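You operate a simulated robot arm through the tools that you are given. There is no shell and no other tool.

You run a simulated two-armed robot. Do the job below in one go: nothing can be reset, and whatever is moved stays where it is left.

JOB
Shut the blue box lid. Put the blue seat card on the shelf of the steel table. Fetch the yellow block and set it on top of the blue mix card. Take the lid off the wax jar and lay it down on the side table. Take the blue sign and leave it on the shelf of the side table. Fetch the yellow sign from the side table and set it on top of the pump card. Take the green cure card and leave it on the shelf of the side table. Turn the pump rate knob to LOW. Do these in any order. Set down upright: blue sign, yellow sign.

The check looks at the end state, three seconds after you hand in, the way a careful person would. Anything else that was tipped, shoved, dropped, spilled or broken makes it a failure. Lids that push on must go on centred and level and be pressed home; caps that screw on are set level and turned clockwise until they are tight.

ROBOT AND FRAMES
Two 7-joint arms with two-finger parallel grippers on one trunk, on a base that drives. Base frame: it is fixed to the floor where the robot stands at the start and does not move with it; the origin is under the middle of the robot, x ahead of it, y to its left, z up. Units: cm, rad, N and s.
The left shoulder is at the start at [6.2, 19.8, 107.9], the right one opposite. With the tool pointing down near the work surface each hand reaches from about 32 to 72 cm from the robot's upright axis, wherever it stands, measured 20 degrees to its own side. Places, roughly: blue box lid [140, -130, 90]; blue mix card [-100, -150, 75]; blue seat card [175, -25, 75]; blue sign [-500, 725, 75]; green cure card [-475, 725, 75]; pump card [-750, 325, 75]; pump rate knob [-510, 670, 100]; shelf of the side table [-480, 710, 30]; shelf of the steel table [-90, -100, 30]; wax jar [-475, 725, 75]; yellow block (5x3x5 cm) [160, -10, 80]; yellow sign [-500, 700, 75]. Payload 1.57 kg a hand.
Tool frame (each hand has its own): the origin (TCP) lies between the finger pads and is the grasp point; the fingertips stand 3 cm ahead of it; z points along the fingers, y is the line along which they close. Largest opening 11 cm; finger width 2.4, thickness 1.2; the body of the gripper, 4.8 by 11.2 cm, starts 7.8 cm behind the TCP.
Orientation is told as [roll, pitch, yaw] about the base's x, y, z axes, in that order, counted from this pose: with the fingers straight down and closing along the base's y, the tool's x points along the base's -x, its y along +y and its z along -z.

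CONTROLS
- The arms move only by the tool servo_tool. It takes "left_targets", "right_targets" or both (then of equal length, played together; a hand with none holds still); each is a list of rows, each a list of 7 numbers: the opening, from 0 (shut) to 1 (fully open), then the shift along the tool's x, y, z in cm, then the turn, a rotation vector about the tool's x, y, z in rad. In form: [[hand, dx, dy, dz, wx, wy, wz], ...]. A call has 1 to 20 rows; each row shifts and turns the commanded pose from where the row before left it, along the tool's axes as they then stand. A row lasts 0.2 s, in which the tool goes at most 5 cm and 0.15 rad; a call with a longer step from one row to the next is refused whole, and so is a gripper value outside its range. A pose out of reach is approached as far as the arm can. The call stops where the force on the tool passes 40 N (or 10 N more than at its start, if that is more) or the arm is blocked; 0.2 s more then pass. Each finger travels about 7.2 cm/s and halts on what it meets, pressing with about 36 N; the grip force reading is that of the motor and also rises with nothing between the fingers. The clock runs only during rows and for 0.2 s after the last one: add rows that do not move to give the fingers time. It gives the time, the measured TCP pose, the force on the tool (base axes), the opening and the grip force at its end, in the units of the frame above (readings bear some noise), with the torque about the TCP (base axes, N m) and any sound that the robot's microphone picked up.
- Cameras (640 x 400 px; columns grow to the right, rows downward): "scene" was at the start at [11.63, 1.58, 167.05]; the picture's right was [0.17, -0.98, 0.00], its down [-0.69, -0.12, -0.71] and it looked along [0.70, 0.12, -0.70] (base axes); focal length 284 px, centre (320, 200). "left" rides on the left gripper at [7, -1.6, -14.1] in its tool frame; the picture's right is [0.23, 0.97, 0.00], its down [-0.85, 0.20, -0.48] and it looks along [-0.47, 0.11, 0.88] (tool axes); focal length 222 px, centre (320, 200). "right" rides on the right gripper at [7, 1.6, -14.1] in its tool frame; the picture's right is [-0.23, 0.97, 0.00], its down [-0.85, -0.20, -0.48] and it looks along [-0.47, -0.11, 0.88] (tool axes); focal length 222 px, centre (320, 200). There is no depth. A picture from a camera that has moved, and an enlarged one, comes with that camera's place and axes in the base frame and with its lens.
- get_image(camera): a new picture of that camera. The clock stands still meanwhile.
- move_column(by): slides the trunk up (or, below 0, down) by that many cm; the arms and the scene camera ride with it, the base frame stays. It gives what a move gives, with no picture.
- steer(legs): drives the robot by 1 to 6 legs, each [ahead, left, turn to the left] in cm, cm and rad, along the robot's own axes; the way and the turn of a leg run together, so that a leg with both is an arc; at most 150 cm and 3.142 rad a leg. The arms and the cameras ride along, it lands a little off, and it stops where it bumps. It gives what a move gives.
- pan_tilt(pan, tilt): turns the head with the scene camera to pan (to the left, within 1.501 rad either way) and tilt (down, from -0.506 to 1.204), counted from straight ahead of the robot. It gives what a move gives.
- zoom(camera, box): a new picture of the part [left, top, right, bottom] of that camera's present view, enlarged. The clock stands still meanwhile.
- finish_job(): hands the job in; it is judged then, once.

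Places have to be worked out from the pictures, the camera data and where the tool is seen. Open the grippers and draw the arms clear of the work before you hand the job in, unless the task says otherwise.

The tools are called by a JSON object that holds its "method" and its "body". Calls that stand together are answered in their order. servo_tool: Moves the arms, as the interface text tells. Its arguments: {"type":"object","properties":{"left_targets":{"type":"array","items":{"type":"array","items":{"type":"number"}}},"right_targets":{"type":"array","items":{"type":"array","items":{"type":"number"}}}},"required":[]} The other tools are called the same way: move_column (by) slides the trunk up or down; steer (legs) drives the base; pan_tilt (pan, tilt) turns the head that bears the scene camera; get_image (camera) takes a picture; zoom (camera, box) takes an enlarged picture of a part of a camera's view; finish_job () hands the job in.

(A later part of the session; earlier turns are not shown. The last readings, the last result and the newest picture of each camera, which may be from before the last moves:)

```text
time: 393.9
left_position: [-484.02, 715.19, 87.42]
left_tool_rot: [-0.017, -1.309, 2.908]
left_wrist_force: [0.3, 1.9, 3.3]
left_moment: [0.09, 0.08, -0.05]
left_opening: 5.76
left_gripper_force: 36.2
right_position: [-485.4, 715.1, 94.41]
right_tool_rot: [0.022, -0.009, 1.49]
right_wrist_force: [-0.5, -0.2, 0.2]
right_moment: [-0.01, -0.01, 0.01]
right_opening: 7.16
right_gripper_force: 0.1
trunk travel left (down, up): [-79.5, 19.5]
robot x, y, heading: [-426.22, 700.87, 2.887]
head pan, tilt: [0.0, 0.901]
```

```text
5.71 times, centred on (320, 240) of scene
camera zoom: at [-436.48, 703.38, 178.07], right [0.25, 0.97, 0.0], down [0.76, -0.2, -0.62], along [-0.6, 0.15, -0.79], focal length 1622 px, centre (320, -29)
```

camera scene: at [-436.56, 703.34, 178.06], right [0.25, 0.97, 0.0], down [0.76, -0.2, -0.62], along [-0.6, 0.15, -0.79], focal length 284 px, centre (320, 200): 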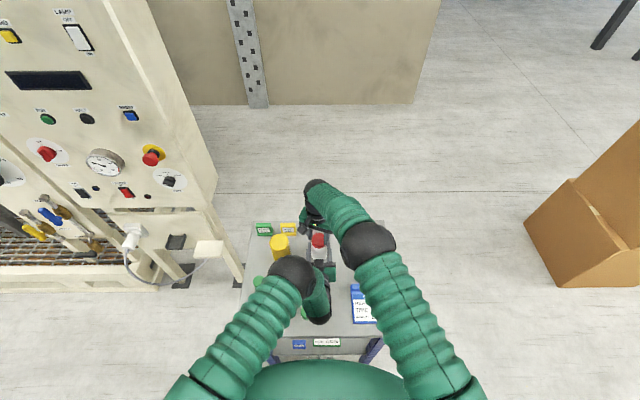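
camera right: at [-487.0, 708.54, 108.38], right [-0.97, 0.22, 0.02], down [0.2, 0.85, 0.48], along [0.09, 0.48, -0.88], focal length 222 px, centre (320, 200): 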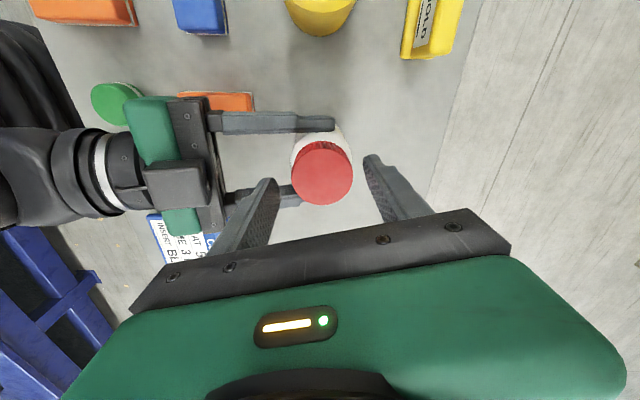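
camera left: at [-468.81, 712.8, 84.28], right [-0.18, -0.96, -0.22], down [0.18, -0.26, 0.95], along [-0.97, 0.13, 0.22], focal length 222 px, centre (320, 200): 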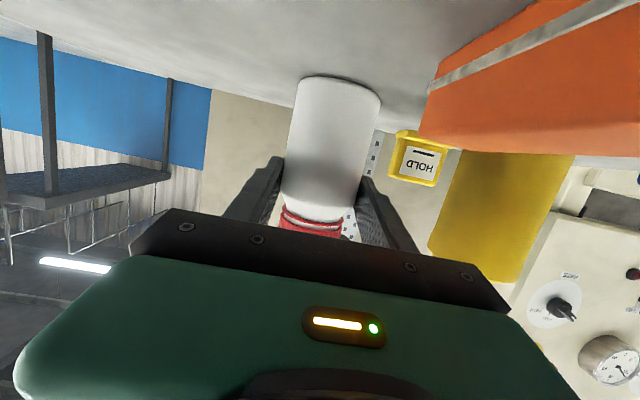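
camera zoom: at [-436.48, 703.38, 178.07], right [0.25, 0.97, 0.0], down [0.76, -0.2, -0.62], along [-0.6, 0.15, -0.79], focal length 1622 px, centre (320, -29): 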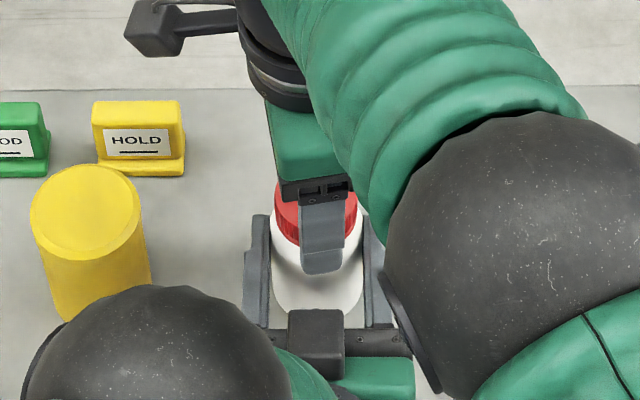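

{"method": "servo_tool", "body": {"right_targets": [[0.35, 0, 0.3, 0, 0, 0, 0], [0.35, 0, 0, 0, 0, 0, 0], [0.35, 0, 0, 0, 0, 0, 0], [0.35, 0, 0, 0, 0, 0, 0]]}}

{"method": "servo_tool", "body": {"right_targets": [[0.35, 0, 0, 0, 0, 0, -0.14], [0.35, 0, 0, -0.02, 0, 0, -0.14], [0.35, 0, 0, -0.02, 0, 0, -0.14], [0.35, 0, 0, -0.02, 0, 0, -0.14], [0.35, 0, 0, -0.02, 0, 0, -0.14], [0.35, 0, 0, -0.02, 0, 0, -0.14], [0.35, 0, 0, 0, 0, 0, 0]]}}

{"method": "zoom", "body": {"camera": "left", "box": [240, 60, 420, 260]}}

{"method": "zoom", "body": {"camera": "scene", "box": [285, 205, 355, 275]}}

```text
time: 394.9
left_position: [-484.03, 715.28, 87.32]
left_tool_rot: [-0.019, -1.308, 2.909]
left_wrist_force: [10.3, -0.9, 8.5]
left_moment: [-0.01, 0.44, -0.09]
left_opening: 5.77
left_gripper_force: 35.7
right_position: [-485.72, 715.04, 94.31]
right_tool_rot: [0.022, -0.007, 1.492]
right_wrist_force: [-13.7, 2.3, 0.8]
right_moment: [0.08, 1.17, 0.08]
right_opening: 4.66
right_gripper_force: 36.0
trunk travel left (down, up): [-79.5, 19.5]
robot x, y, heading: [-425.99, 700.37, 2.888]
head pan, tilt: [0.0, 0.901]
```

```text
time: 396.5
left_position: [-484.14, 715.24, 87.44]
left_tool_rot: [-0.012, -1.309, 2.9]
left_wrist_force: [-24.7, 6.9, -15.4]
left_moment: [-0.26, -0.7, -0.05]
left_opening: 5.76
left_gripper_force: 36.7
right_position: [-485.43, 715.36, 94.51]
right_tool_rot: [0.004, -0.017, 2.334]
right_wrist_force: [26.1, -3.0, 27.2]
right_moment: [0.27, -1.23, -0.07]
right_opening: 4.5
right_gripper_force: 35.5
trunk travel left (down, up): [-79.5, 19.5]
robot x, y, heading: [-426.17, 700.24, 2.891]
head pan, tilt: [0.0, 0.901]
```

```text
2.00 times, centred on (330, 160) of left
camera zoom: at [-468.69, 712.86, 84.29], right [-0.18, -0.96, -0.22], down [0.18, -0.26, 0.95], along [-0.97, 0.13, 0.22], focal length 444 px, centre (300, 280)
```

zoom: 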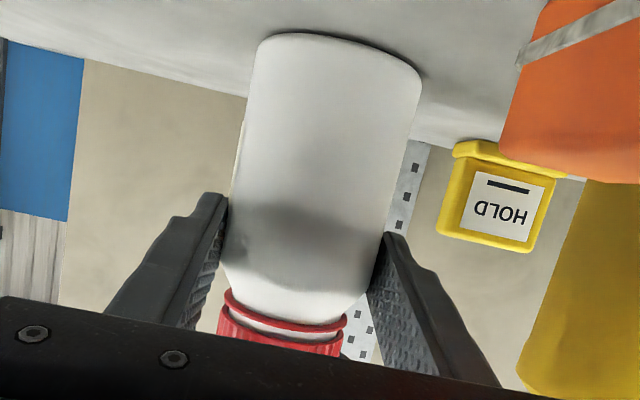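

```text
5.71 times, centred on (320, 240) of scene
camera zoom: at [-436.3, 703.45, 178.08], right [0.25, 0.97, 0.0], down [0.76, -0.2, -0.62], along [-0.6, 0.15, -0.78], focal length 1622 px, centre (320, -29)
```

zoom: 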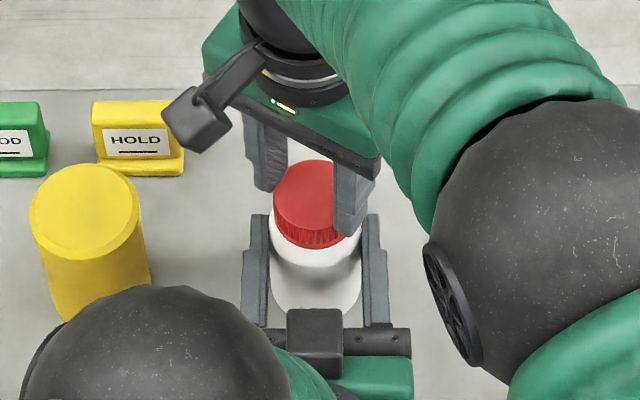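

The cap now pushes the right hand upward (27 N): it is unscrewing. I follow it up 0.3 cm, then take further strokes.

{"method": "servo_tool", "body": {"right_targets": [[0.35, 0, 0, -0.3, 0, 0, 0], [0.35, 0, 0, 0, 0, 0, 0]]}}

{"method": "servo_tool", "body": {"right_targets": [[0.65, 0, 0, 0, 0, 0, 0], [0.65, 0, 0, 0, 0, 0, 0], [0.65, 0, 0, 0, 0, 0, 0.14], [0.65, 0, 0, 0, 0, 0, 0.14], [0.65, 0, 0, 0, 0, 0, 0.14], [0.65, 0, 0, 0, 0, 0, 0.14], [0.65, 0, 0, 0, 0, 0, 0.14], [0.65, 0, 0, 0, 0, 0, 0.14], [0.65, 0, 0, 0, 0, 0, 0]]}}

{"method": "zoom", "body": {"camera": "left", "box": [240, 60, 420, 260]}}

{"method": "zoom", "body": {"camera": "right", "box": [220, 90, 420, 230]}}

```text
time: 397.1
left_position: [-484.22, 715.17, 87.4]
left_tool_rot: [-0.021, -1.309, 2.912]
left_wrist_force: [-16.9, 1.3, -0.6]
left_moment: [-0.2, -0.49, 0.05]
left_opening: 5.78
left_gripper_force: 36.3
right_position: [-485.66, 715.25, 94.49]
right_tool_rot: [0.004, -0.019, 2.331]
right_wrist_force: [16.6, -1.3, 2.2]
right_moment: [0.14, -0.76, -0.07]
right_opening: 4.42
right_gripper_force: 36.1
trunk travel left (down, up): [-79.5, 19.5]
robot x, y, heading: [-425.89, 700.68, 2.893]
head pan, tilt: [0.0, 0.901]
```

```text
time: 399.1
left_position: [-484.13, 715.32, 87.23]
left_tool_rot: [-0.02, -1.311, 2.908]
left_wrist_force: [1.3, 0.9, 2.6]
left_moment: [0.05, 0.06, -0.03]
left_opening: 5.75
left_gripper_force: 35.8
right_position: [-485.86, 715.18, 94.75]
right_tool_rot: [0.02, -0.009, 1.491]
right_wrist_force: [0.0, 0.1, 0.1]
right_moment: [0.03, -0.01, 0.01]
right_opening: 7.15
right_gripper_force: 0.0
trunk travel left (down, up): [-79.5, 19.5]
robot x, y, heading: [-426.21, 700.51, 2.883]
head pan, tilt: [0.0, 0.901]
```

```text
2.00 times, centred on (330, 160) of left
camera zoom: at [-468.71, 712.89, 84.29], right [-0.19, -0.96, -0.22], down [0.18, -0.26, 0.95], along [-0.97, 0.13, 0.22], focal length 444 px, centre (300, 280)
```

zoom: 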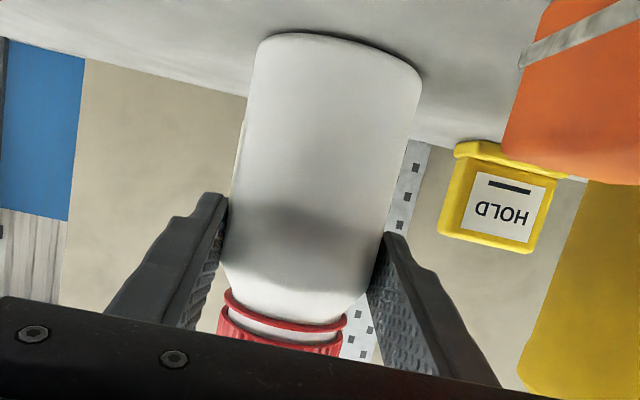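

```text
2.86 times, centred on (320, 160) of right
camera zoom: at [-487.74, 708.31, 108.84], right [-0.95, 0.3, 0.02], down [0.28, 0.83, 0.48], along [0.13, 0.46, -0.88], focal length 635 px, centre (320, 314)
```

zoom: 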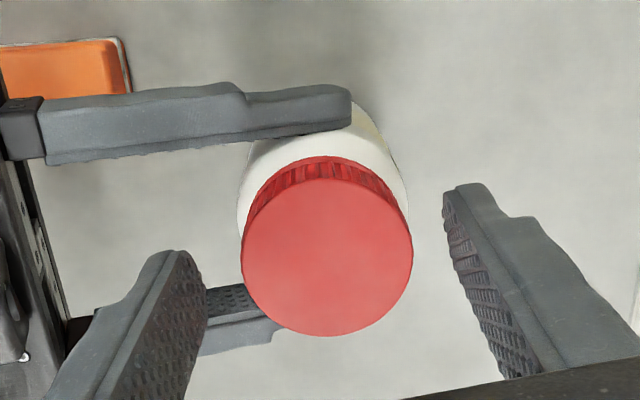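

The grip was slipping near the cap's rounded top (opening shrank). I lower the right hand 1.3 cm for a full grip on the ribs and turn again.

{"method": "servo_tool", "body": {"right_targets": [[0.65, -0.1, 0, 0.7, 0, 0, 0], [0.65, 0, 0, 0.6, 0, 0, 0], [0.65, 0, 0, 0, 0, 0, 0], [0.35, 0, 0, 0, 0, 0, 0], [0.35, 0, 0, 0, 0, 0, 0], [0.35, 0, 0, 0, 0, 0, 0]]}}

{"method": "servo_tool", "body": {"right_targets": [[0.35, 0, 0, 0, 0, 0, -0.14], [0.35, 0, 0, -0.02, 0, 0, -0.14], [0.35, 0, 0, -0.02, 0, 0, -0.14], [0.35, 0, 0, -0.02, 0, 0, -0.14], [0.35, 0, 0, 0, 0, 0, 0]]}}

{"method": "zoom", "body": {"camera": "right", "box": [220, 90, 420, 230]}}

{"method": "zoom", "body": {"camera": "left", "box": [280, 140, 400, 240]}}

```text
time: 400.5
left_position: [-484.08, 715.32, 87.36]
left_tool_rot: [-0.019, -1.309, 2.909]
left_wrist_force: [7.5, -0.8, 6.1]
left_moment: [0.1, 0.71, -0.05]
left_opening: 5.76
left_gripper_force: 36.4
right_position: [-485.86, 715.34, 93.6]
right_tool_rot: [0.023, -0.01, 1.494]
right_wrist_force: [-9.0, 0.5, -2.3]
right_moment: [0.06, 0.13, 0.02]
right_opening: 4.75
right_gripper_force: 35.8
trunk travel left (down, up): [-79.5, 19.5]
robot x, y, heading: [-426.19, 700.2, 2.889]
head pan, tilt: [0.0, 0.901]
```

```text
time: 401.7
left_position: [-484.07, 715.25, 87.37]
left_tool_rot: [-0.014, -1.308, 2.904]
left_wrist_force: [2.5, -0.1, 0.7]
left_moment: [0.41, 0.64, -0.06]
left_opening: 5.75
left_gripper_force: 35.8
right_position: [-485.57, 715.34, 93.49]
right_tool_rot: [0.013, -0.018, 2.055]
right_wrist_force: [-5.3, 1.3, 7.3]
right_moment: [-0.19, 0.16, -0.02]
right_opening: 4.74
right_gripper_force: 36.0
trunk travel left (down, up): [-79.5, 19.5]
robot x, y, heading: [-426.01, 700.22, 2.891]
head pan, tilt: [0.0, 0.901]
```

```text
2.86 times, centred on (320, 160) of right
camera zoom: at [-483.66, 708.34, 107.53], right [-0.97, -0.25, 0.02], down [-0.21, 0.84, 0.49], along [-0.14, 0.47, -0.87], focal length 635 px, centre (320, 314)
```

zoom: 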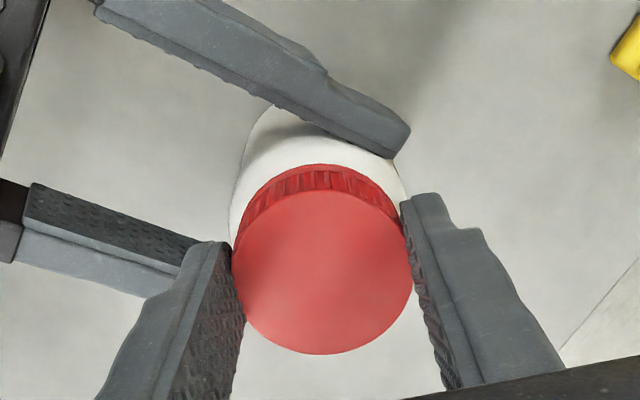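

```text
4.00 times, centred on (340, 190) of left
camera zoom: at [-468.69, 712.87, 84.29], right [-0.19, -0.96, -0.22], down [0.18, -0.26, 0.95], along [-0.97, 0.14, 0.22], focal length 888 px, centre (240, 240)
```

zoom: 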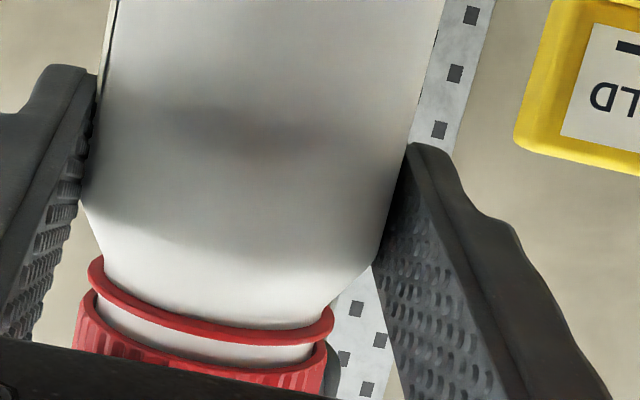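

Now the forces are small and the grip is good; a white gap shows under the cap. I continue this stroke.

{"method": "servo_tool", "body": {"right_targets": [[0.35, 0, 0, -0.02, 0, 0, -0.14], [0.35, 0, 0, -0.02, 0, 0, -0.14], [0.35, 0, 0, -0.02, 0, 0, -0.14], [0.35, 0, 0, -0.02, 0, 0, -0.14], [0.35, 0, 0, -0.02, 0, 0, -0.14], [0.35, 0, 0, -0.02, 0, 0, -0.14], [0.35, 0, 0, 0, 0, 0, 0]]}}

{"method": "zoom", "body": {"camera": "left", "box": [280, 140, 400, 240]}}

{"method": "zoom", "body": {"camera": "scene", "box": [285, 205, 355, 275]}}

```text
time: 403.3
left_position: [-484.15, 715.26, 87.36]
left_tool_rot: [-0.012, -1.309, 2.905]
left_wrist_force: [-19.0, -5.7, -7.7]
left_moment: [0.52, -1.04, 0.11]
left_opening: 5.78
left_gripper_force: 35.9
right_position: [-485.41, 715.47, 93.55]
right_tool_rot: [-0.007, -0.018, 2.894]
right_wrist_force: [21.2, 6.4, 16.8]
right_moment: [-0.01, -0.38, -0.07]
right_opening: 4.74
right_gripper_force: 36.0
trunk travel left (down, up): [-79.5, 19.5]
robot x, y, heading: [-426.14, 700.54, 2.892]
head pan, tilt: [0.0, 0.901]
```

```text
4.00 times, centred on (340, 190) of left
camera zoom: at [-468.7, 712.84, 84.28], right [-0.18, -0.96, -0.22], down [0.18, -0.26, 0.95], along [-0.97, 0.13, 0.22], focal length 888 px, centre (240, 240)
```

zoom: 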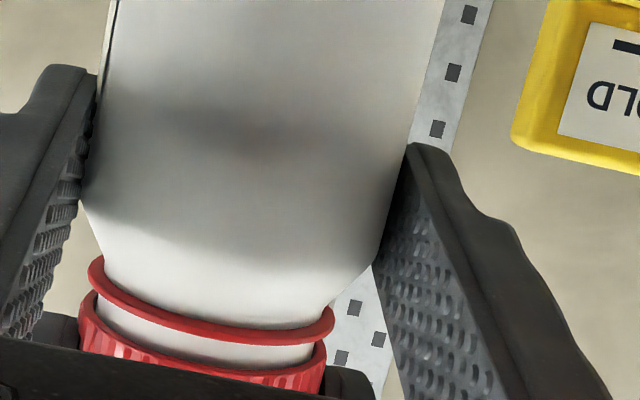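

```text
5.71 times, centred on (320, 240) of scene
camera zoom: at [-436.35, 703.42, 178.07], right [0.25, 0.97, 0.0], down [0.76, -0.2, -0.62], along [-0.6, 0.15, -0.78], focal length 1622 px, centre (320, -29)
```

zoom: 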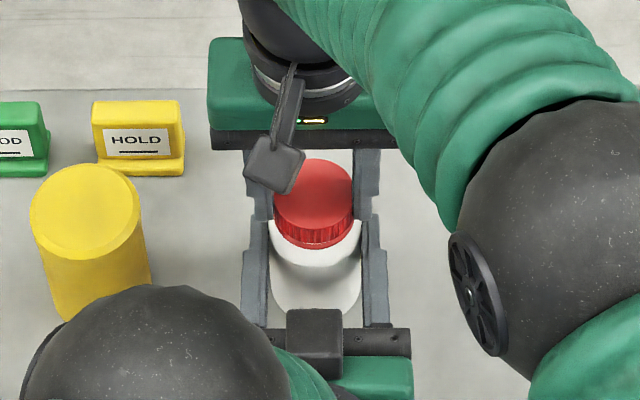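

{"method": "servo_tool", "body": {"right_targets": [[0.65, 0, 0, 0, 0, 0, 0], [0.65, 0, 0, 0, 0, 0, 0], [0.65, 0, 0, -0.1, 0, 0, 0.14], [0.65, 0, 0, 0, 0, 0, 0.14], [0.65, 0, 0, 0, 0, 0, 0.14], [0.65, 0, 0, 0, 0, 0, 0.14], [0.65, 0, 0, 0, 0, 0, 0.14], [0.65, 0, 0, 0, 0, 0, 0.14], [0.65, 0, 0, 0, 0, 0, 0.14], [0.65, 0, 0, 0, 0, 0, 0.14], [0.65, 0, 0, 0, 0, 0, 0.14], [0.65, 0, 0, 0, 0, 0, 0.14], [0.35, 0, 0, 0, 0, 0, 0], [0.35, 0, 0, 0, 0, 0, 0], [0.35, 0, 0, 0, 0, 0, 0]]}}

{"method": "servo_tool", "body": {"right_targets": [[0.35, 0, 0, -0.02, 0, 0, -0.14], [0.35, 0, 0, -0.02, 0, 0, -0.14], [0.35, 0, 0, -0.02, 0, 0, -0.14], [0.35, 0, 0, -0.02, 0, 0, -0.14], [0.35, 0, 0, -0.02, 0, 0, -0.14], [0.35, 0, 0, -0.02, 0, 0, -0.14], [0.35, 0, 0, -0.02, 0, 0, -0.14], [0.35, 0, 0, -0.02, 0, 0, -0.14], [0.35, 0, 0, -0.02, 0, 0, -0.14], [0.35, 0, 0, -0.02, 0, 0, -0.14], [0.35, 0, 0, 0, 0, 0, 0]]}}

{"method": "zoom", "body": {"camera": "left", "box": [280, 140, 400, 240]}}

{"method": "zoom", "body": {"camera": "right", "box": [220, 90, 420, 230]}}

```text
time: 406.5
left_position: [-484.31, 715.27, 87.38]
left_tool_rot: [-0.018, -1.309, 2.908]
left_wrist_force: [4.6, 0.8, 5.0]
left_moment: [0.06, 0.59, -0.06]
left_opening: 5.78
left_gripper_force: 36.2
right_position: [-485.65, 715.43, 93.71]
right_tool_rot: [0.021, -0.008, 1.491]
right_wrist_force: [-6.6, 1.0, -1.7]
right_moment: [-0.04, 0.15, -0.01]
right_opening: 4.74
right_gripper_force: 35.9
trunk travel left (down, up): [-79.5, 19.5]
robot x, y, heading: [-426.46, 700.64, 2.886]
head pan, tilt: [0.0, 0.901]
```

```text
time: 408.9
left_position: [-484.0, 715.19, 87.45]
left_tool_rot: [-0.019, -1.311, 2.908]
left_wrist_force: [-5.5, -5.5, 1.4]
left_moment: [0.19, -0.11, 0.2]
left_opening: 5.76
left_gripper_force: 36.6
right_position: [-485.72, 715.32, 93.85]
right_tool_rot: [-0.006, -0.022, 2.894]
right_wrist_force: [6.5, 7.2, 0.3]
right_moment: [0.15, -0.19, -0.09]
right_opening: 4.74
right_gripper_force: 36.3
trunk travel left (down, up): [-79.5, 19.5]
robot x, y, heading: [-426.35, 700.41, 2.895]
head pan, tilt: [0.0, 0.901]
```

```text
4.00 times, centred on (340, 190) of left
camera zoom: at [-468.75, 712.83, 84.28], right [-0.18, -0.96, -0.22], down [0.18, -0.26, 0.95], along [-0.97, 0.13, 0.22], focal length 888 px, centre (240, 240)
```

zoom: 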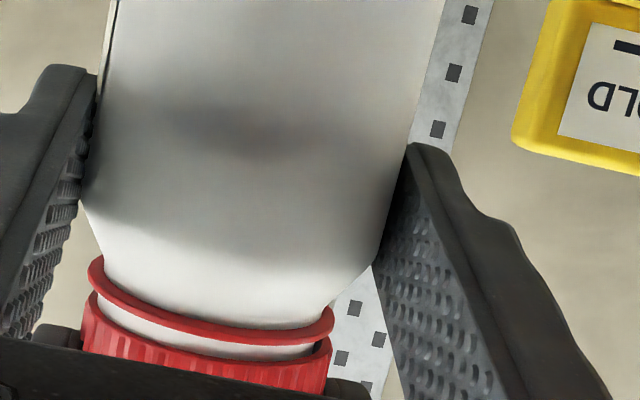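

```text
2.86 times, centred on (320, 160) of right
camera zoom: at [-479.16, 712.0, 107.77], right [-0.46, -0.89, 0.0], down [-0.77, 0.4, 0.5], along [-0.44, 0.23, -0.87], focal length 635 px, centre (320, 314)
```

zoom: 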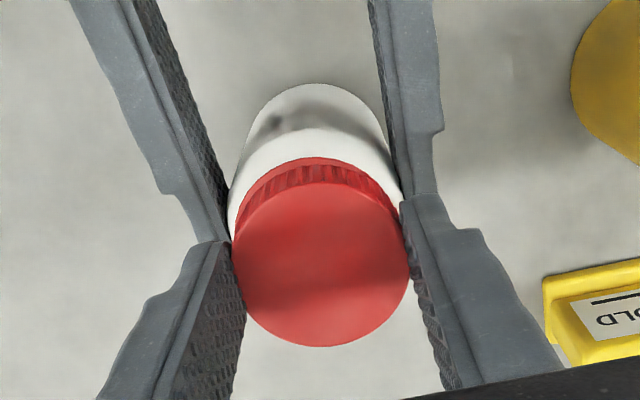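

Low torque means the cap is turning on its thread. I test by pulling up gently again.

{"method": "servo_tool", "body": {"right_targets": [[0.35, 0, 0, -0.15, 0, 0, 0], [0.35, 0, 0, -0.15, 0, 0, 0], [0.35, 0, 0, 0, 0, 0, 0]]}}

{"method": "zoom", "body": {"camera": "left", "box": [280, 140, 400, 240]}}

```text
time: 409.7
left_position: [-484.27, 715.17, 87.47]
left_tool_rot: [-0.017, -1.311, 2.909]
left_wrist_force: [-7.1, -10.0, 5.4]
left_moment: [0.37, 0.03, 0.16]
left_opening: 5.76
left_gripper_force: 36.5
right_position: [-485.7, 715.39, 94.08]
right_tool_rot: [-0.007, -0.021, 2.893]
right_wrist_force: [6.6, 9.2, -3.4]
right_moment: [0.21, -0.14, -0.05]
right_opening: 4.73
right_gripper_force: 36.1
trunk travel left (down, up): [-79.5, 19.5]
robot x, y, heading: [-425.99, 700.45, 2.892]
head pan, tilt: [0.0, 0.901]
```

```text
4.00 times, centred on (340, 190) of left
camera zoom: at [-468.79, 712.83, 84.28], right [-0.18, -0.96, -0.22], down [0.18, -0.26, 0.95], along [-0.97, 0.13, 0.22], focal length 888 px, centre (240, 240)
```

zoom: 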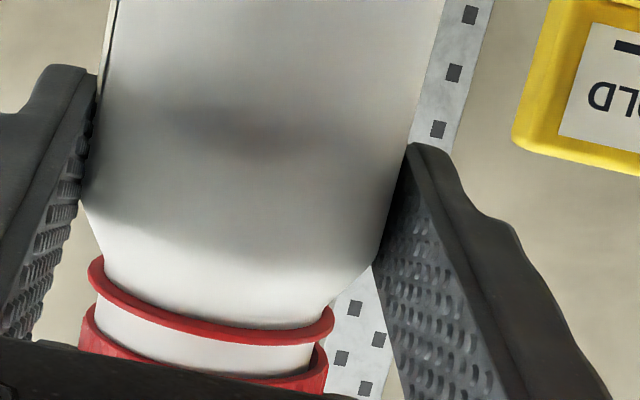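

The cap now rises freely. I lift it off.

{"method": "servo_tool", "body": {"right_targets": [[0.35, 0, 0, -0.4, 0, 0, 0], [0.35, 0, 0, -0.5, 0, 0, 0], [0.35, 0, 0, -0.6, 0, 0, 0], [0.35, 0, 0, 0, 0, 0, 0]]}}

{"method": "zoom", "body": {"camera": "left", "box": [260, 100, 420, 240]}}

{"method": "zoom", "body": {"camera": "scene", "box": [285, 195, 355, 275]}}

```text
time: 410.7
left_position: [-483.9, 715.39, 87.31]
left_tool_rot: [-0.019, -1.309, 2.907]
left_wrist_force: [1.3, 2.2, 3.8]
left_moment: [0.06, 0.09, -0.09]
left_opening: 5.76
left_gripper_force: 36.1
right_position: [-485.65, 715.27, 95.7]
right_tool_rot: [-0.004, -0.022, 2.891]
right_wrist_force: [0.2, -0.7, 0.6]
right_moment: [0.04, -0.03, 0.0]
right_opening: 4.76
right_gripper_force: 36.3
trunk travel left (down, up): [-79.5, 19.5]
robot x, y, heading: [-425.89, 700.22, 2.889]
head pan, tilt: [0.0, 0.901]
```

```text
2.86 times, centred on (340, 170) of left
camera zoom: at [-468.58, 713.0, 84.3], right [-0.19, -0.96, -0.22], down [0.18, -0.26, 0.95], along [-0.97, 0.14, 0.22], focal length 635 px, centre (263, 286)
```

zoom: 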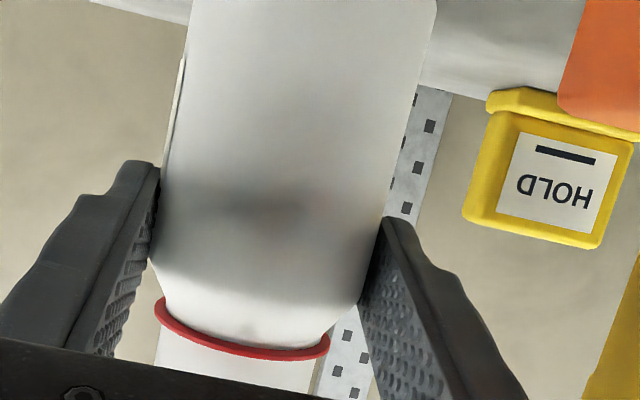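

```text
5.00 times, centred on (320, 235) of scene
camera zoom: at [-436.38, 703.46, 178.08], right [0.25, 0.97, 0.0], down [0.76, -0.2, -0.62], along [-0.6, 0.15, -0.78], focal length 1420 px, centre (320, 25)
```

zoom: 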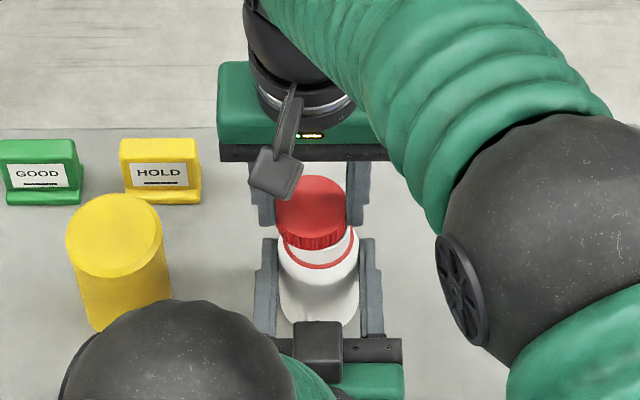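

The cap is off. I lift it well clear, carry it right to the free spot where the green card was, and lower it.

{"method": "servo_tool", "body": {"right_targets": [[0.35, 0, 0, -3, 0, 0, 0], [0.35, 0, 0, -4, 0, 0, 0], [0.35, 0, 0, -4, 0, 0, 0], [0.35, -0.15, -4.1, 0, 0, 0, 0], [0.35, -0.15, -4.1, 0, 0, 0, 0], [0.35, -0.15, -4.2, 0, 0, 0, 0], [0.35, -0.15, -4.2, 0, 0, 0, 0], [0.35, 0, 0, 0, 0, 0, 0]]}}

{"method": "get_image", "body": {"camera": "right"}}

{"method": "zoom", "body": {"camera": "scene", "box": [240, 190, 420, 310]}}

```text
time: 412.5
left_position: [-484.04, 715.26, 87.29]
left_tool_rot: [-0.017, -1.309, 2.906]
left_wrist_force: [0.4, 0.5, 3.4]
left_moment: [-0.07, 0.14, 0.04]
left_opening: 5.75
left_gripper_force: 36.1
right_position: [-481.92, 731.89, 106.64]
right_tool_rot: [-0.006, -0.021, 2.89]
right_wrist_force: [0.3, -0.1, 0.5]
right_moment: [0.02, 0.02, 0.01]
right_opening: 4.74
right_gripper_force: 36.4
trunk travel left (down, up): [-79.5, 19.5]
robot x, y, heading: [-425.95, 700.48, 2.886]
head pan, tilt: [0.0, 0.901]
```

```text
taken
camera right: at [-475.32, 728.54, 120.64], right [-0.46, -0.89, 0.0], down [-0.77, 0.4, 0.5], along [-0.44, 0.23, -0.87], focal length 222 px, centre (320, 200)
```

right: 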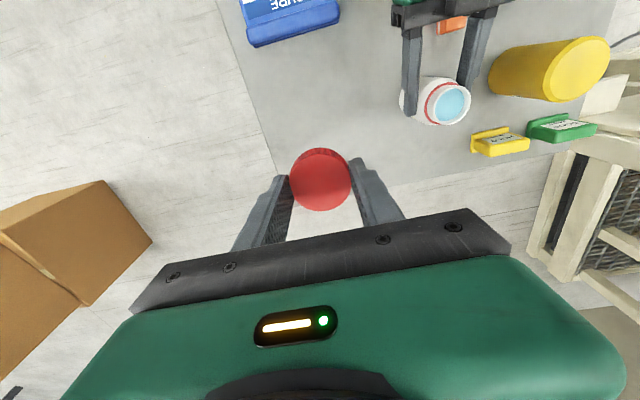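

```text
3.33 times, centred on (330, 250) of scene
camera zoom: at [-436.47, 703.44, 178.06], right [0.25, 0.97, 0.0], down [0.76, -0.2, -0.62], along [-0.6, 0.15, -0.79], focal length 946 px, centre (287, 33)
```

zoom: 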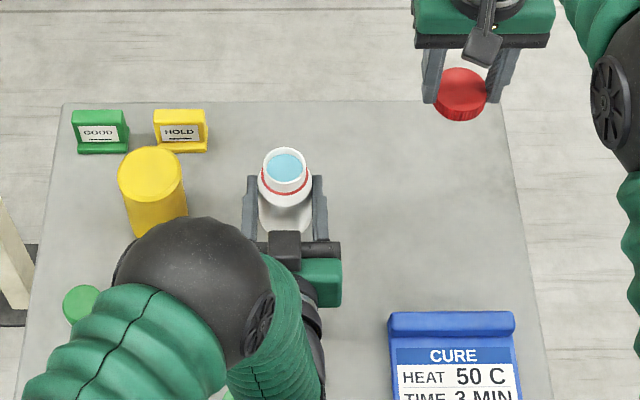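

The jar stays upright, its neck open. I lower the lid toward the table.

{"method": "servo_tool", "body": {"right_targets": [[0.35, 0, 3, 3, 0, 0, 0], [0.35, 0, 0, 4.5, 0, 0, 0], [0.35, 0, 0, 4.5, 0, 0, 0], [0.35, 0, 0, 4.5, 0, 0, 0], [0.35, 0, 0, 4, 0, 0, 0], [0.35, 0, 0, 0, 0, 0, 0]]}}

{"method": "servo_tool", "body": {"right_targets": [[0.35, 0, 0, 0.6, 0, 0, 0], [0.35, 0, 0, 0.4, 0, 0, 0], [0.35, 0, 0, 0, 0, 0, 0]]}}

{"method": "zoom", "body": {"camera": "right", "box": [220, 90, 420, 230]}}

{"method": "zoom", "body": {"camera": "scene", "box": [310, 190, 410, 270]}}

```text
time: 413.9
left_position: [-483.95, 715.23, 87.3]
left_tool_rot: [-0.02, -1.31, 2.907]
left_wrist_force: [0.3, 1.9, 2.5]
left_moment: [0.03, 0.17, 0.0]
left_opening: 5.77
left_gripper_force: 35.8
right_position: [-482.99, 728.87, 86.36]
right_tool_rot: [-0.007, -0.021, 2.892]
right_wrist_force: [-0.3, -1.0, -0.3]
right_moment: [-0.01, -0.01, 0.02]
right_opening: 4.77
right_gripper_force: 35.3
trunk travel left (down, up): [-79.5, 19.5]
robot x, y, heading: [-426.09, 700.53, 2.893]
head pan, tilt: [0.0, 0.901]
```

```text
time: 414.7
left_position: [-484.04, 715.3, 87.32]
left_tool_rot: [-0.015, -1.31, 2.906]
left_wrist_force: [-0.5, 1.9, 1.7]
left_moment: [0.03, 0.21, -0.05]
left_opening: 5.77
left_gripper_force: 35.4
right_position: [-483.05, 728.83, 85.24]
right_tool_rot: [-0.006, -0.021, 2.891]
right_wrist_force: [0.4, -0.1, -0.1]
right_moment: [-0.05, -0.01, 0.03]
right_opening: 4.75
right_gripper_force: 35.9
trunk travel left (down, up): [-79.5, 19.5]
robot x, y, heading: [-425.99, 700.86, 2.89]
head pan, tilt: [0.0, 0.901]
```

```text
2.86 times, centred on (320, 160) of right
camera zoom: at [-476.56, 725.46, 99.23], right [-0.46, -0.89, 0.0], down [-0.77, 0.4, 0.5], along [-0.44, 0.23, -0.87], focal length 635 px, centre (320, 314)
```

zoom: 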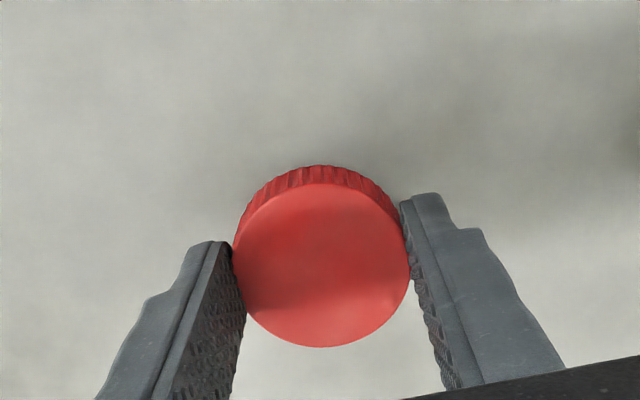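

```text
5.00 times, centred on (360, 230) of scene
camera zoom: at [-436.52, 703.46, 178.06], right [0.25, 0.97, 0.0], down [0.76, -0.2, -0.62], along [-0.6, 0.15, -0.79], focal length 1420 px, centre (120, 50)
```

zoom: 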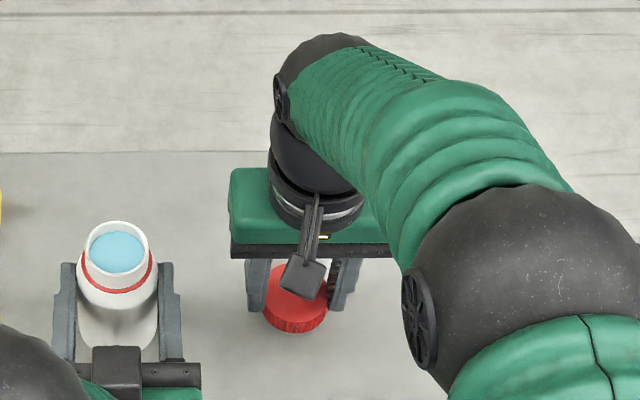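

Not yet touching; I continue in small steps until the lid rests.

{"method": "servo_tool", "body": {"right_targets": [[0.35, 0, 0, 0.5, 0, 0, 0], [0.35, 0, 0, 0.4, 0, 0, 0], [0.35, 0, 0, 0, 0, 0, 0]]}}

{"method": "servo_tool", "body": {"right_targets": [[0.35, 0, 0, 0.3, 0, 0, 0], [0.35, 0, 0, 0.2, 0, 0, 0], [0.35, 0, 0, 0, 0, 0, 0]]}}

```text
time: 415.5
left_position: [-484.08, 715.2, 87.34]
left_tool_rot: [-0.016, -1.31, 2.906]
left_wrist_force: [-1.1, 1.4, 2.8]
left_moment: [0.01, 0.21, -0.05]
left_opening: 5.77
left_gripper_force: 36.2
right_position: [-483.19, 728.93, 84.24]
right_tool_rot: [-0.006, -0.022, 2.89]
right_wrist_force: [0.0, 1.0, -1.3]
right_moment: [-0.02, 0.01, -0.02]
right_opening: 4.77
right_gripper_force: 35.7
trunk travel left (down, up): [-79.5, 19.5]
robot x, y, heading: [-426.04, 700.42, 2.884]
head pan, tilt: [0.0, 0.901]
```

```text
time: 416.3
left_position: [-483.86, 715.28, 87.33]
left_tool_rot: [-0.017, -1.31, 2.908]
left_wrist_force: [0.9, -0.5, 0.6]
left_moment: [-0.06, -0.03, 0.05]
left_opening: 5.76
left_gripper_force: 36.2
right_position: [-483.26, 728.88, 83.88]
right_tool_rot: [-0.005, -0.021, 2.894]
right_wrist_force: [-0.1, 1.6, 7.9]
right_moment: [-0.13, -0.09, 0.0]
right_opening: 4.78
right_gripper_force: 35.9
trunk travel left (down, up): [-79.5, 19.5]
robot x, y, heading: [-425.97, 700.58, 2.885]
head pan, tilt: [0.0, 0.901]
```

The lid touches the table (8 N). I open and rise.

{"method": "servo_tool", "body": {"right_targets": [[0.35, 0, 0, -0.05, 0, 0, 0], [0.65, 0, 0, 0, 0, 0, 0], [0.65, 0, 0, 0, 0, 0, 0], [0.65, 0, 0, 0, 0, 0, 0], [0.65, 0, 0, -3, 0, 0, 0], [0.65, 0, 0, -5, 0, 0, 0], [0.65, 0, 0, -5, 0, 0, 0], [0.65, 0, 0, -5, 0, 0, 0], [0.65, 0, 0, -5, 0, 0, 0], [0.65, 0, 0, -5, 0, 0, 0], [0.65, 0, 0, 0, 0, 0, 0]]}}

{"method": "zoom", "body": {"camera": "scene", "box": [270, 200, 410, 300]}}

{"method": "get_image", "body": {"camera": "left"}}

```text
time: 418.7
left_position: [-484.09, 715.26, 87.4]
left_tool_rot: [-0.018, -1.307, 2.907]
left_wrist_force: [1.3, -1.6, 3.6]
left_moment: [-0.11, -0.02, 0.03]
left_opening: 5.79
left_gripper_force: 36.1
right_position: [-483.0, 728.75, 111.77]
right_tool_rot: [-0.005, -0.022, 2.892]
right_wrist_force: [-0.3, 0.1, 0.4]
right_moment: [0.0, 0.03, -0.05]
right_opening: 7.12
right_gripper_force: 0.0
trunk travel left (down, up): [-79.5, 19.5]
robot x, y, heading: [-426.3, 700.05, 2.89]
head pan, tilt: [0.0, 0.901]
```

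```text
4.00 times, centred on (340, 250) of scene
camera zoom: at [-436.43, 703.4, 178.07], right [0.25, 0.97, 0.0], down [0.76, -0.2, -0.62], along [-0.6, 0.15, -0.79], focal length 1136 px, centre (240, 0)
```

zoom: 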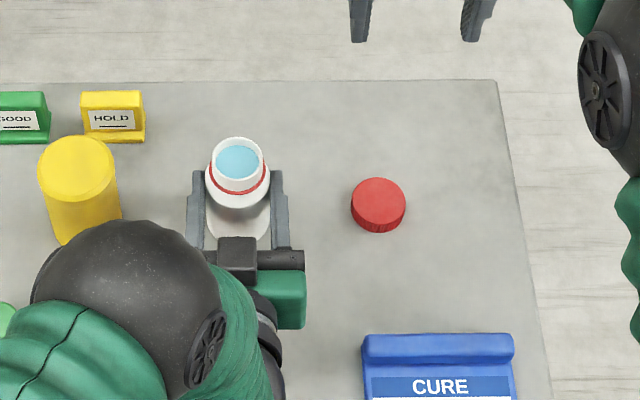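

```text
taken
camera left: at [-468.67, 712.89, 84.28], right [-0.19, -0.96, -0.22], down [0.18, -0.26, 0.95], along [-0.97, 0.13, 0.22], focal length 222 px, centre (320, 200)
```

left: 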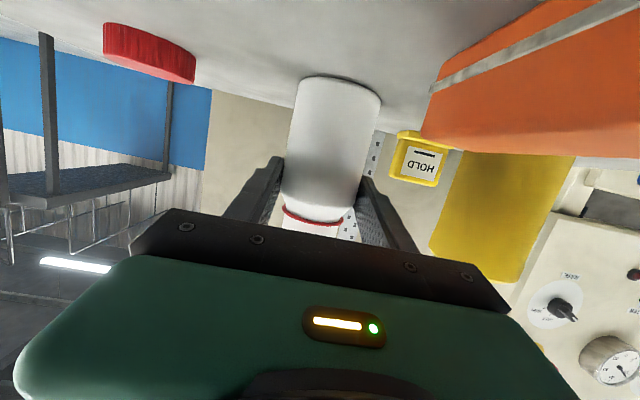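

The lid lies flat. Before letting go of the jar I press down slightly to be sure that it stands on the table.

{"method": "servo_tool", "body": {"left_targets": [[0.4, 0.15, 0, 0.04, 0, 0, 0], [0.4, 0, 0, 0, 0, 0, 0]]}}

{"method": "zoom", "body": {"camera": "left", "box": [250, 50, 430, 160]}}

```text
time: 419.3
left_position: [-484.09, 715.24, 87.21]
left_tool_rot: [-0.019, -1.312, 2.906]
left_wrist_force: [-0.5, -3.2, 9.4]
left_moment: [-0.38, 0.31, 0.1]
left_opening: 5.79
left_gripper_force: 35.9
right_position: [-482.86, 728.73, 111.73]
right_tool_rot: [-0.006, -0.023, 2.892]
right_wrist_force: [-1.1, 0.8, 0.2]
right_moment: [0.0, 0.02, 0.02]
right_opening: 7.12
right_gripper_force: 0.0
trunk travel left (down, up): [-79.5, 19.5]
robot x, y, heading: [-425.73, 700.34, 2.883]
head pan, tilt: [0.0, 0.901]
```

```text
3.56 times, centred on (340, 105) of left
camera zoom: at [-468.69, 712.92, 84.22], right [-0.19, -0.96, -0.22], down [0.19, -0.26, 0.95], along [-0.96, 0.13, 0.23], focal length 790 px, centre (249, 538)
```

zoom: 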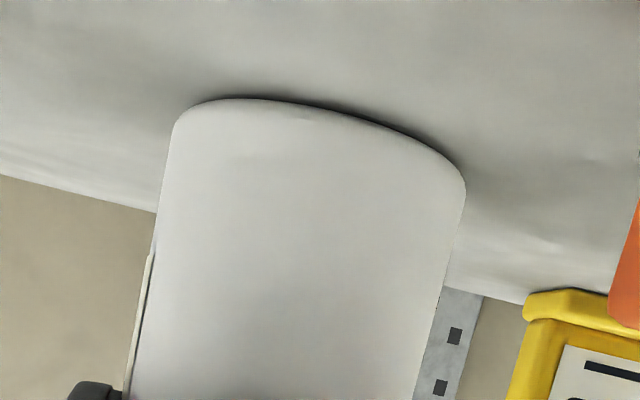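

It stands on the table. I ease off and open the left fingers slowly, then back away from the jar.

{"method": "servo_tool", "body": {"left_targets": [[0.4, -0.12, 0, -0.03, 0, 0, 0], [0.55, 0, 0, 0, 0, 0, 0], [0.6, 0, 0, 0, 0, 0, 0], [0.8, 0, 0, 0, 0, 0, 0], [1, 0, 0, 0, 0, 0, 0], [1, 0, 0, 0, 0, 0, 0], [1, 0, 0, 0, 0, 0, 0]]}}

{"method": "get_image", "body": {"camera": "left"}}

{"method": "zoom", "body": {"camera": "scene", "box": [270, 200, 370, 300]}}

```text
time: 420.9
left_position: [-483.89, 715.48, 87.29]
left_tool_rot: [-0.019, -1.31, 2.906]
left_wrist_force: [0.0, -0.3, 0.1]
left_moment: [0.0, 0.01, 0.02]
left_opening: 10.98
left_gripper_force: 0.0
right_position: [-483.0, 728.84, 111.75]
right_tool_rot: [-0.005, -0.021, 2.892]
right_wrist_force: [0.3, 0.5, -0.6]
right_moment: [-0.01, 0.02, 0.01]
right_opening: 7.14
right_gripper_force: 0.0
trunk travel left (down, up): [-79.5, 19.5]
robot x, y, heading: [-426.22, 700.28, 2.886]
head pan, tilt: [0.0, 0.901]
```

```text
taken
camera left: at [-468.61, 713.01, 84.2], right [-0.19, -0.96, -0.22], down [0.18, -0.26, 0.95], along [-0.97, 0.13, 0.22], focal length 222 px, centre (320, 200)
```

left: 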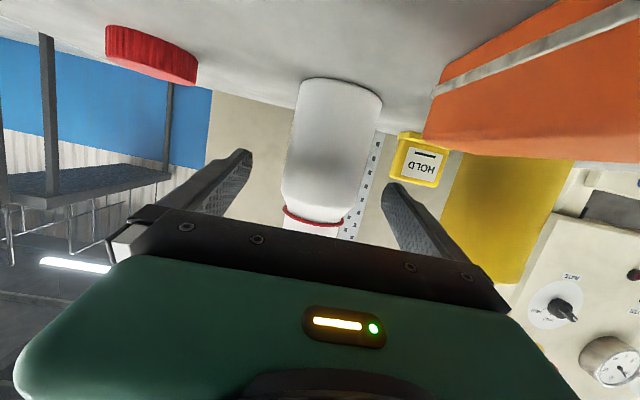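

```text
4.00 times, centred on (320, 250) of scene
camera zoom: at [-436.57, 703.44, 178.06], right [0.25, 0.97, 0.0], down [0.76, -0.2, -0.62], along [-0.6, 0.15, -0.79], focal length 1136 px, centre (320, 0)
```

zoom: 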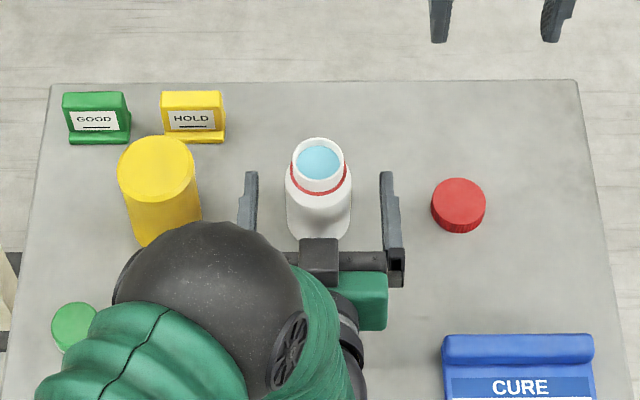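

The jar stands freely. I back the left hand straight out, then rise.

{"method": "servo_tool", "body": {"left_targets": [[1, -1.06, 0, -0.29, 0, 0, 0], [1, 0.6, 0, -2.2, 0, 0, 0], [1, 0.65, 0, -2.5, 0, 0, 0], [1, 0.65, 0, -2.5, 0, 0, 0], [1, 0, 0, 0, 0, 0, 0]]}}

{"method": "get_image", "body": {"camera": "left"}}

{"method": "zoom", "body": {"camera": "scene", "box": [240, 200, 400, 330]}}

```text
time: 422.1
left_position: [-477.29, 713.04, 88.82]
left_tool_rot: [-0.018, -1.31, 2.923]
left_wrist_force: [0.2, -1.1, -1.3]
left_moment: [0.01, 0.0, 0.03]
left_opening: 10.98
left_gripper_force: 0.0
right_position: [-483.13, 728.78, 111.68]
right_tool_rot: [-0.006, -0.021, 2.891]
right_wrist_force: [0.3, 0.1, 0.0]
right_moment: [0.02, 0.02, -0.01]
right_opening: 7.17
right_gripper_force: 0.1
trunk travel left (down, up): [-79.5, 19.5]
robot x, y, heading: [-426.3, 700.76, 2.887]
head pan, tilt: [0.0, 0.901]
```

```text
taken
camera left: at [-461.84, 710.82, 85.64], right [-0.17, -0.96, -0.22], down [0.19, -0.26, 0.95], along [-0.97, 0.12, 0.22], focal length 222 px, centre (320, 200)
```

left: 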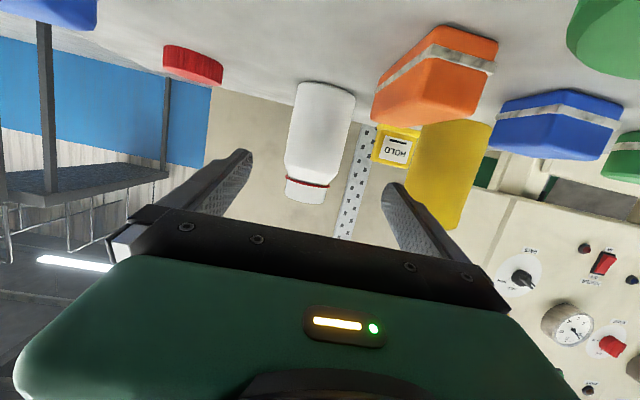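

```text
3.08 times, centred on (320, 265) of scene
camera zoom: at [-436.55, 703.44, 178.1], right [0.25, 0.97, 0.0], down [0.76, -0.2, -0.62], along [-0.6, 0.15, -0.79], focal length 874 px, centre (320, 0)
```

zoom: 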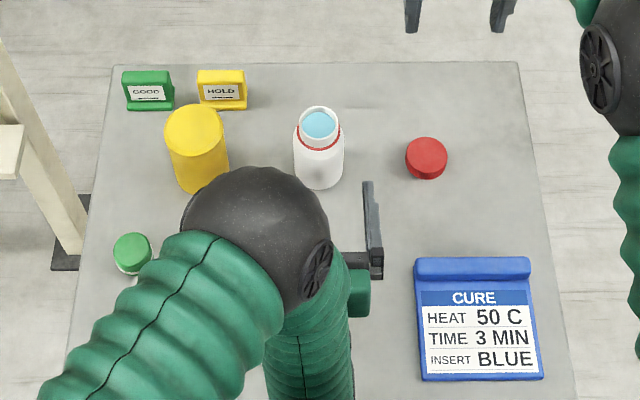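

{"method": "servo_tool", "body": {"left_targets": [[1, -4.33, 0, -1.18, 0, 0, 0], [1, -4.33, 0, -1.18, 0, 0, 0], [1, -4.33, 0, -1.18, 0, 0, 0], [1, -4.33, 0, -1.18, 0, 0, 0], [1, -4.33, 0, -1.18, 0, 0, 0], [1, -4.33, 0, -1.18, 0, 0, 0], [1, 0, 0, 0, 0, 0.146, 0], [1, 0, 0, 0, 0, 0.146, 0], [1, 0, 0, 0, 0, 0.146, 0], [1, 0, 0, 0, 0, 0.146, 0], [1, 0, 0, 0, 0, 0.146, 0], [1, 0, 0, 0, 0, 0.146, 0], [1, 0, 0, 0, 0, 0.146, 0], [1, 0, 0, 0, 0, 0.146, 0], [1, 0, 0, 0, 0, 0, 0]]}}

{"method": "get_image", "body": {"camera": "scene"}}

{"method": "get_image", "body": {"camera": "left"}}

```text
time: 425.3
left_position: [-476.85, 713.28, 115.32]
left_tool_rot: [-0.004, -0.141, 2.891]
left_wrist_force: [-0.4, -0.8, -0.2]
left_moment: [-0.03, 0.03, -0.02]
left_opening: 10.99
left_gripper_force: 0.1
right_position: [-482.93, 728.72, 111.77]
right_tool_rot: [-0.004, -0.02, 2.892]
right_wrist_force: [-0.7, -0.4, -0.2]
right_moment: [-0.01, 0.02, 0.03]
right_opening: 7.16
right_gripper_force: 0.0
trunk travel left (down, up): [-79.5, 19.5]
robot x, y, heading: [-426.3, 700.31, 2.888]
head pan, tilt: [0.0, 0.901]
```

```text
taken
camera scene: at [-436.57, 703.34, 178.06], right [0.25, 0.97, 0.0], down [0.76, -0.2, -0.62], along [-0.6, 0.15, -0.79], focal length 284 px, centre (320, 200)
```

scene: 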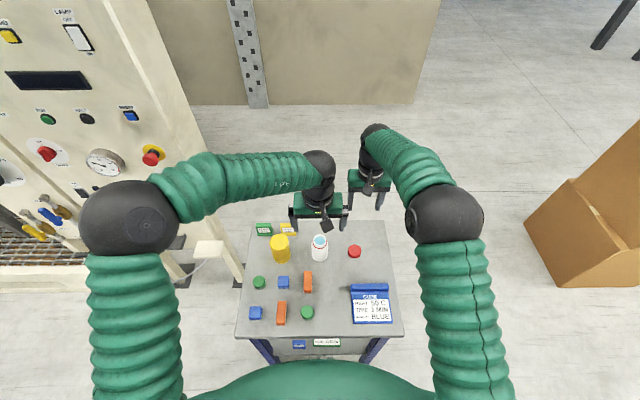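

```text
taken
camera left: at [-467.85, 712.39, 128.46], right [-0.02, -1.0, -0.04], down [-0.81, 0.0, 0.59], along [-0.59, 0.04, -0.81], focal length 222 px, centre (320, 200)
```

left: 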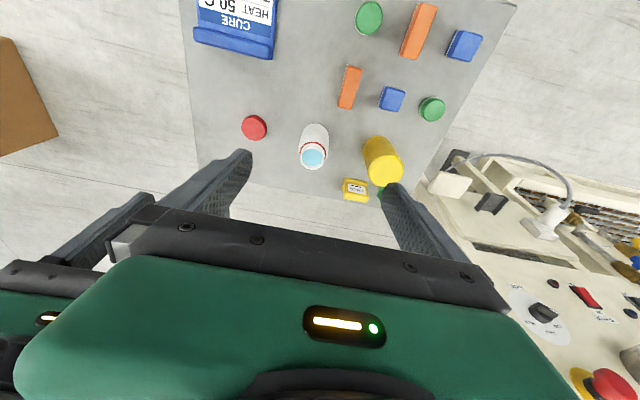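

All items are undisturbed. For the yellow HOLD sign I lower the trunk 10 cm for a flatter reach and drive 2 cm closer.

{"method": "move_column", "body": {"by": -10}}

{"method": "steer", "body": {"legs": [[2.2, 0, 0]]}}

{"method": "servo_tool", "body": {"left_targets": [[0.7, -2.9, 1.9, 0.4, 0, 0, 0], [0.7, -2.9, 1.9, 0.4, 0, 0, 0], [0.7, -2.9, 1.9, 0.4, 0, 0, 0], [0.7, -2.9, 1.9, 0.4, 0, 0, 0], [0.7, 0, 1.9, 0, 0, 0, 0], [0.7, 0, 1.9, 0, 0, 0, 0], [0.7, 0, 0, 0, 0, 0, 0], [0.7, 0, 0, 0, 0, 0, 0]], "right_targets": [[0.65, 2, -1, -2, 0, 0, 0], [0.65, 2, -1, -2, 0, 0, 0], [0.65, 2, -1, -2, 0, 0, 0], [0.65, 2, -1, -2, 0, 0, 0], [0.65, 2, 0, 0, 0, 0, 0], [0.65, 2, 0, 0, 0, 0, 0], [0.65, 0, 0, 0, 0, 0, 0], [0.65, 0, 0, 0, 0, 0, 0]]}}

{"method": "get_image", "body": {"camera": "left"}}

{"method": "get_image", "body": {"camera": "scene"}}

```text
time: 426.7
left_position: [-476.85, 713.25, 105.51]
left_tool_rot: [-0.006, -0.142, 2.89]
left_wrist_force: [0.2, -0.5, 0.0]
left_moment: [-0.02, 0.02, -0.03]
left_opening: 11.0
left_gripper_force: 0.1
right_position: [-483.02, 728.79, 101.73]
right_tool_rot: [-0.004, -0.021, 2.893]
right_wrist_force: [0.2, 0.1, 0.1]
right_moment: [-0.01, -0.01, -0.05]
right_opening: 7.19
right_gripper_force: 0.1
trunk travel left (down, up): [-69.5, 29.5]
robot x, y, heading: [-426.06, 699.88, 2.889]
head pan, tilt: [0.0, 0.901]
```

```text
time: 427.5
left_position: [-478.49, 713.62, 105.74]
left_tool_rot: [-0.006, -0.146, 2.889]
left_wrist_force: [0.1, -0.4, 1.0]
left_moment: [0.0, 0.01, -0.01]
left_opening: 10.98
left_gripper_force: 0.0
right_position: [-484.82, 729.2, 102.25]
right_tool_rot: [-0.006, -0.03, 2.891]
right_wrist_force: [0.4, -0.5, 1.6]
right_moment: [0.0, -0.02, -0.02]
right_opening: 7.19
right_gripper_force: 0.0
trunk travel left (down, up): [-69.5, 29.5]
robot x, y, heading: [-428.15, 701.1, 2.888]
head pan, tilt: [0.0, 0.901]
```

```text
time: 429.3
left_position: [-493.09, 705.86, 105.27]
left_tool_rot: [-0.004, -0.144, 2.891]
left_wrist_force: [-0.2, 1.2, -0.4]
left_moment: [-0.03, 0.01, 0.0]
left_opening: 7.72
left_gripper_force: 0.2
right_position: [-472.37, 730.19, 109.47]
right_tool_rot: [-0.004, -0.023, 2.892]
right_wrist_force: [-0.7, -0.2, -0.3]
right_moment: [0.01, -0.04, 0.01]
right_opening: 7.15
right_gripper_force: 0.1
trunk travel left (down, up): [-69.5, 29.5]
robot x, y, heading: [-428.47, 701.03, 2.887]
head pan, tilt: [0.0, 0.901]
```

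```text
taken
camera left: at [-484.01, 705.01, 118.35], right [-0.02, -1.0, -0.04], down [-0.8, 0.0, 0.59], along [-0.59, 0.04, -0.8], focal length 222 px, centre (320, 200)
```

left: 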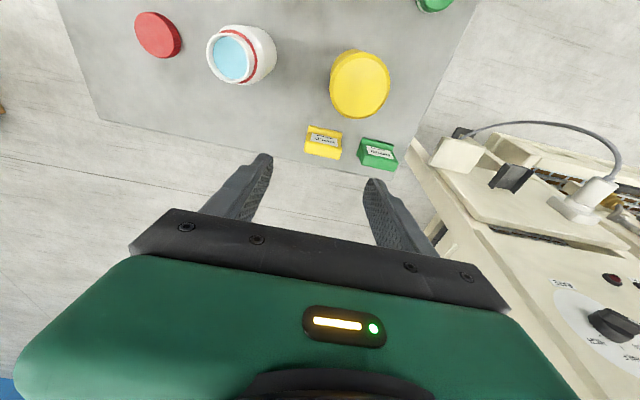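

```text
taken
camera scene: at [-438.68, 703.97, 168.06], right [0.25, 0.97, 0.0], down [0.76, -0.2, -0.62], along [-0.6, 0.15, -0.79], focal length 284 px, centre (320, 200)
```

scene: 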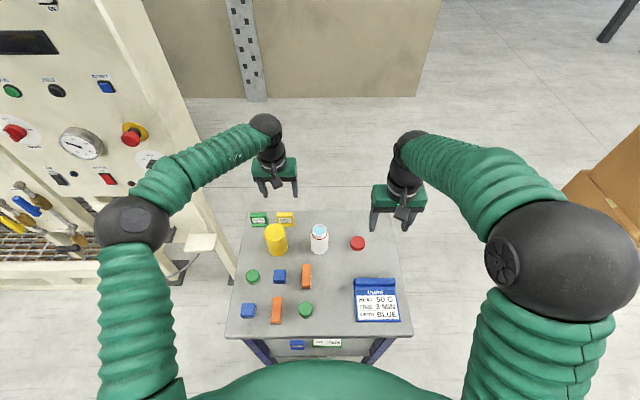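

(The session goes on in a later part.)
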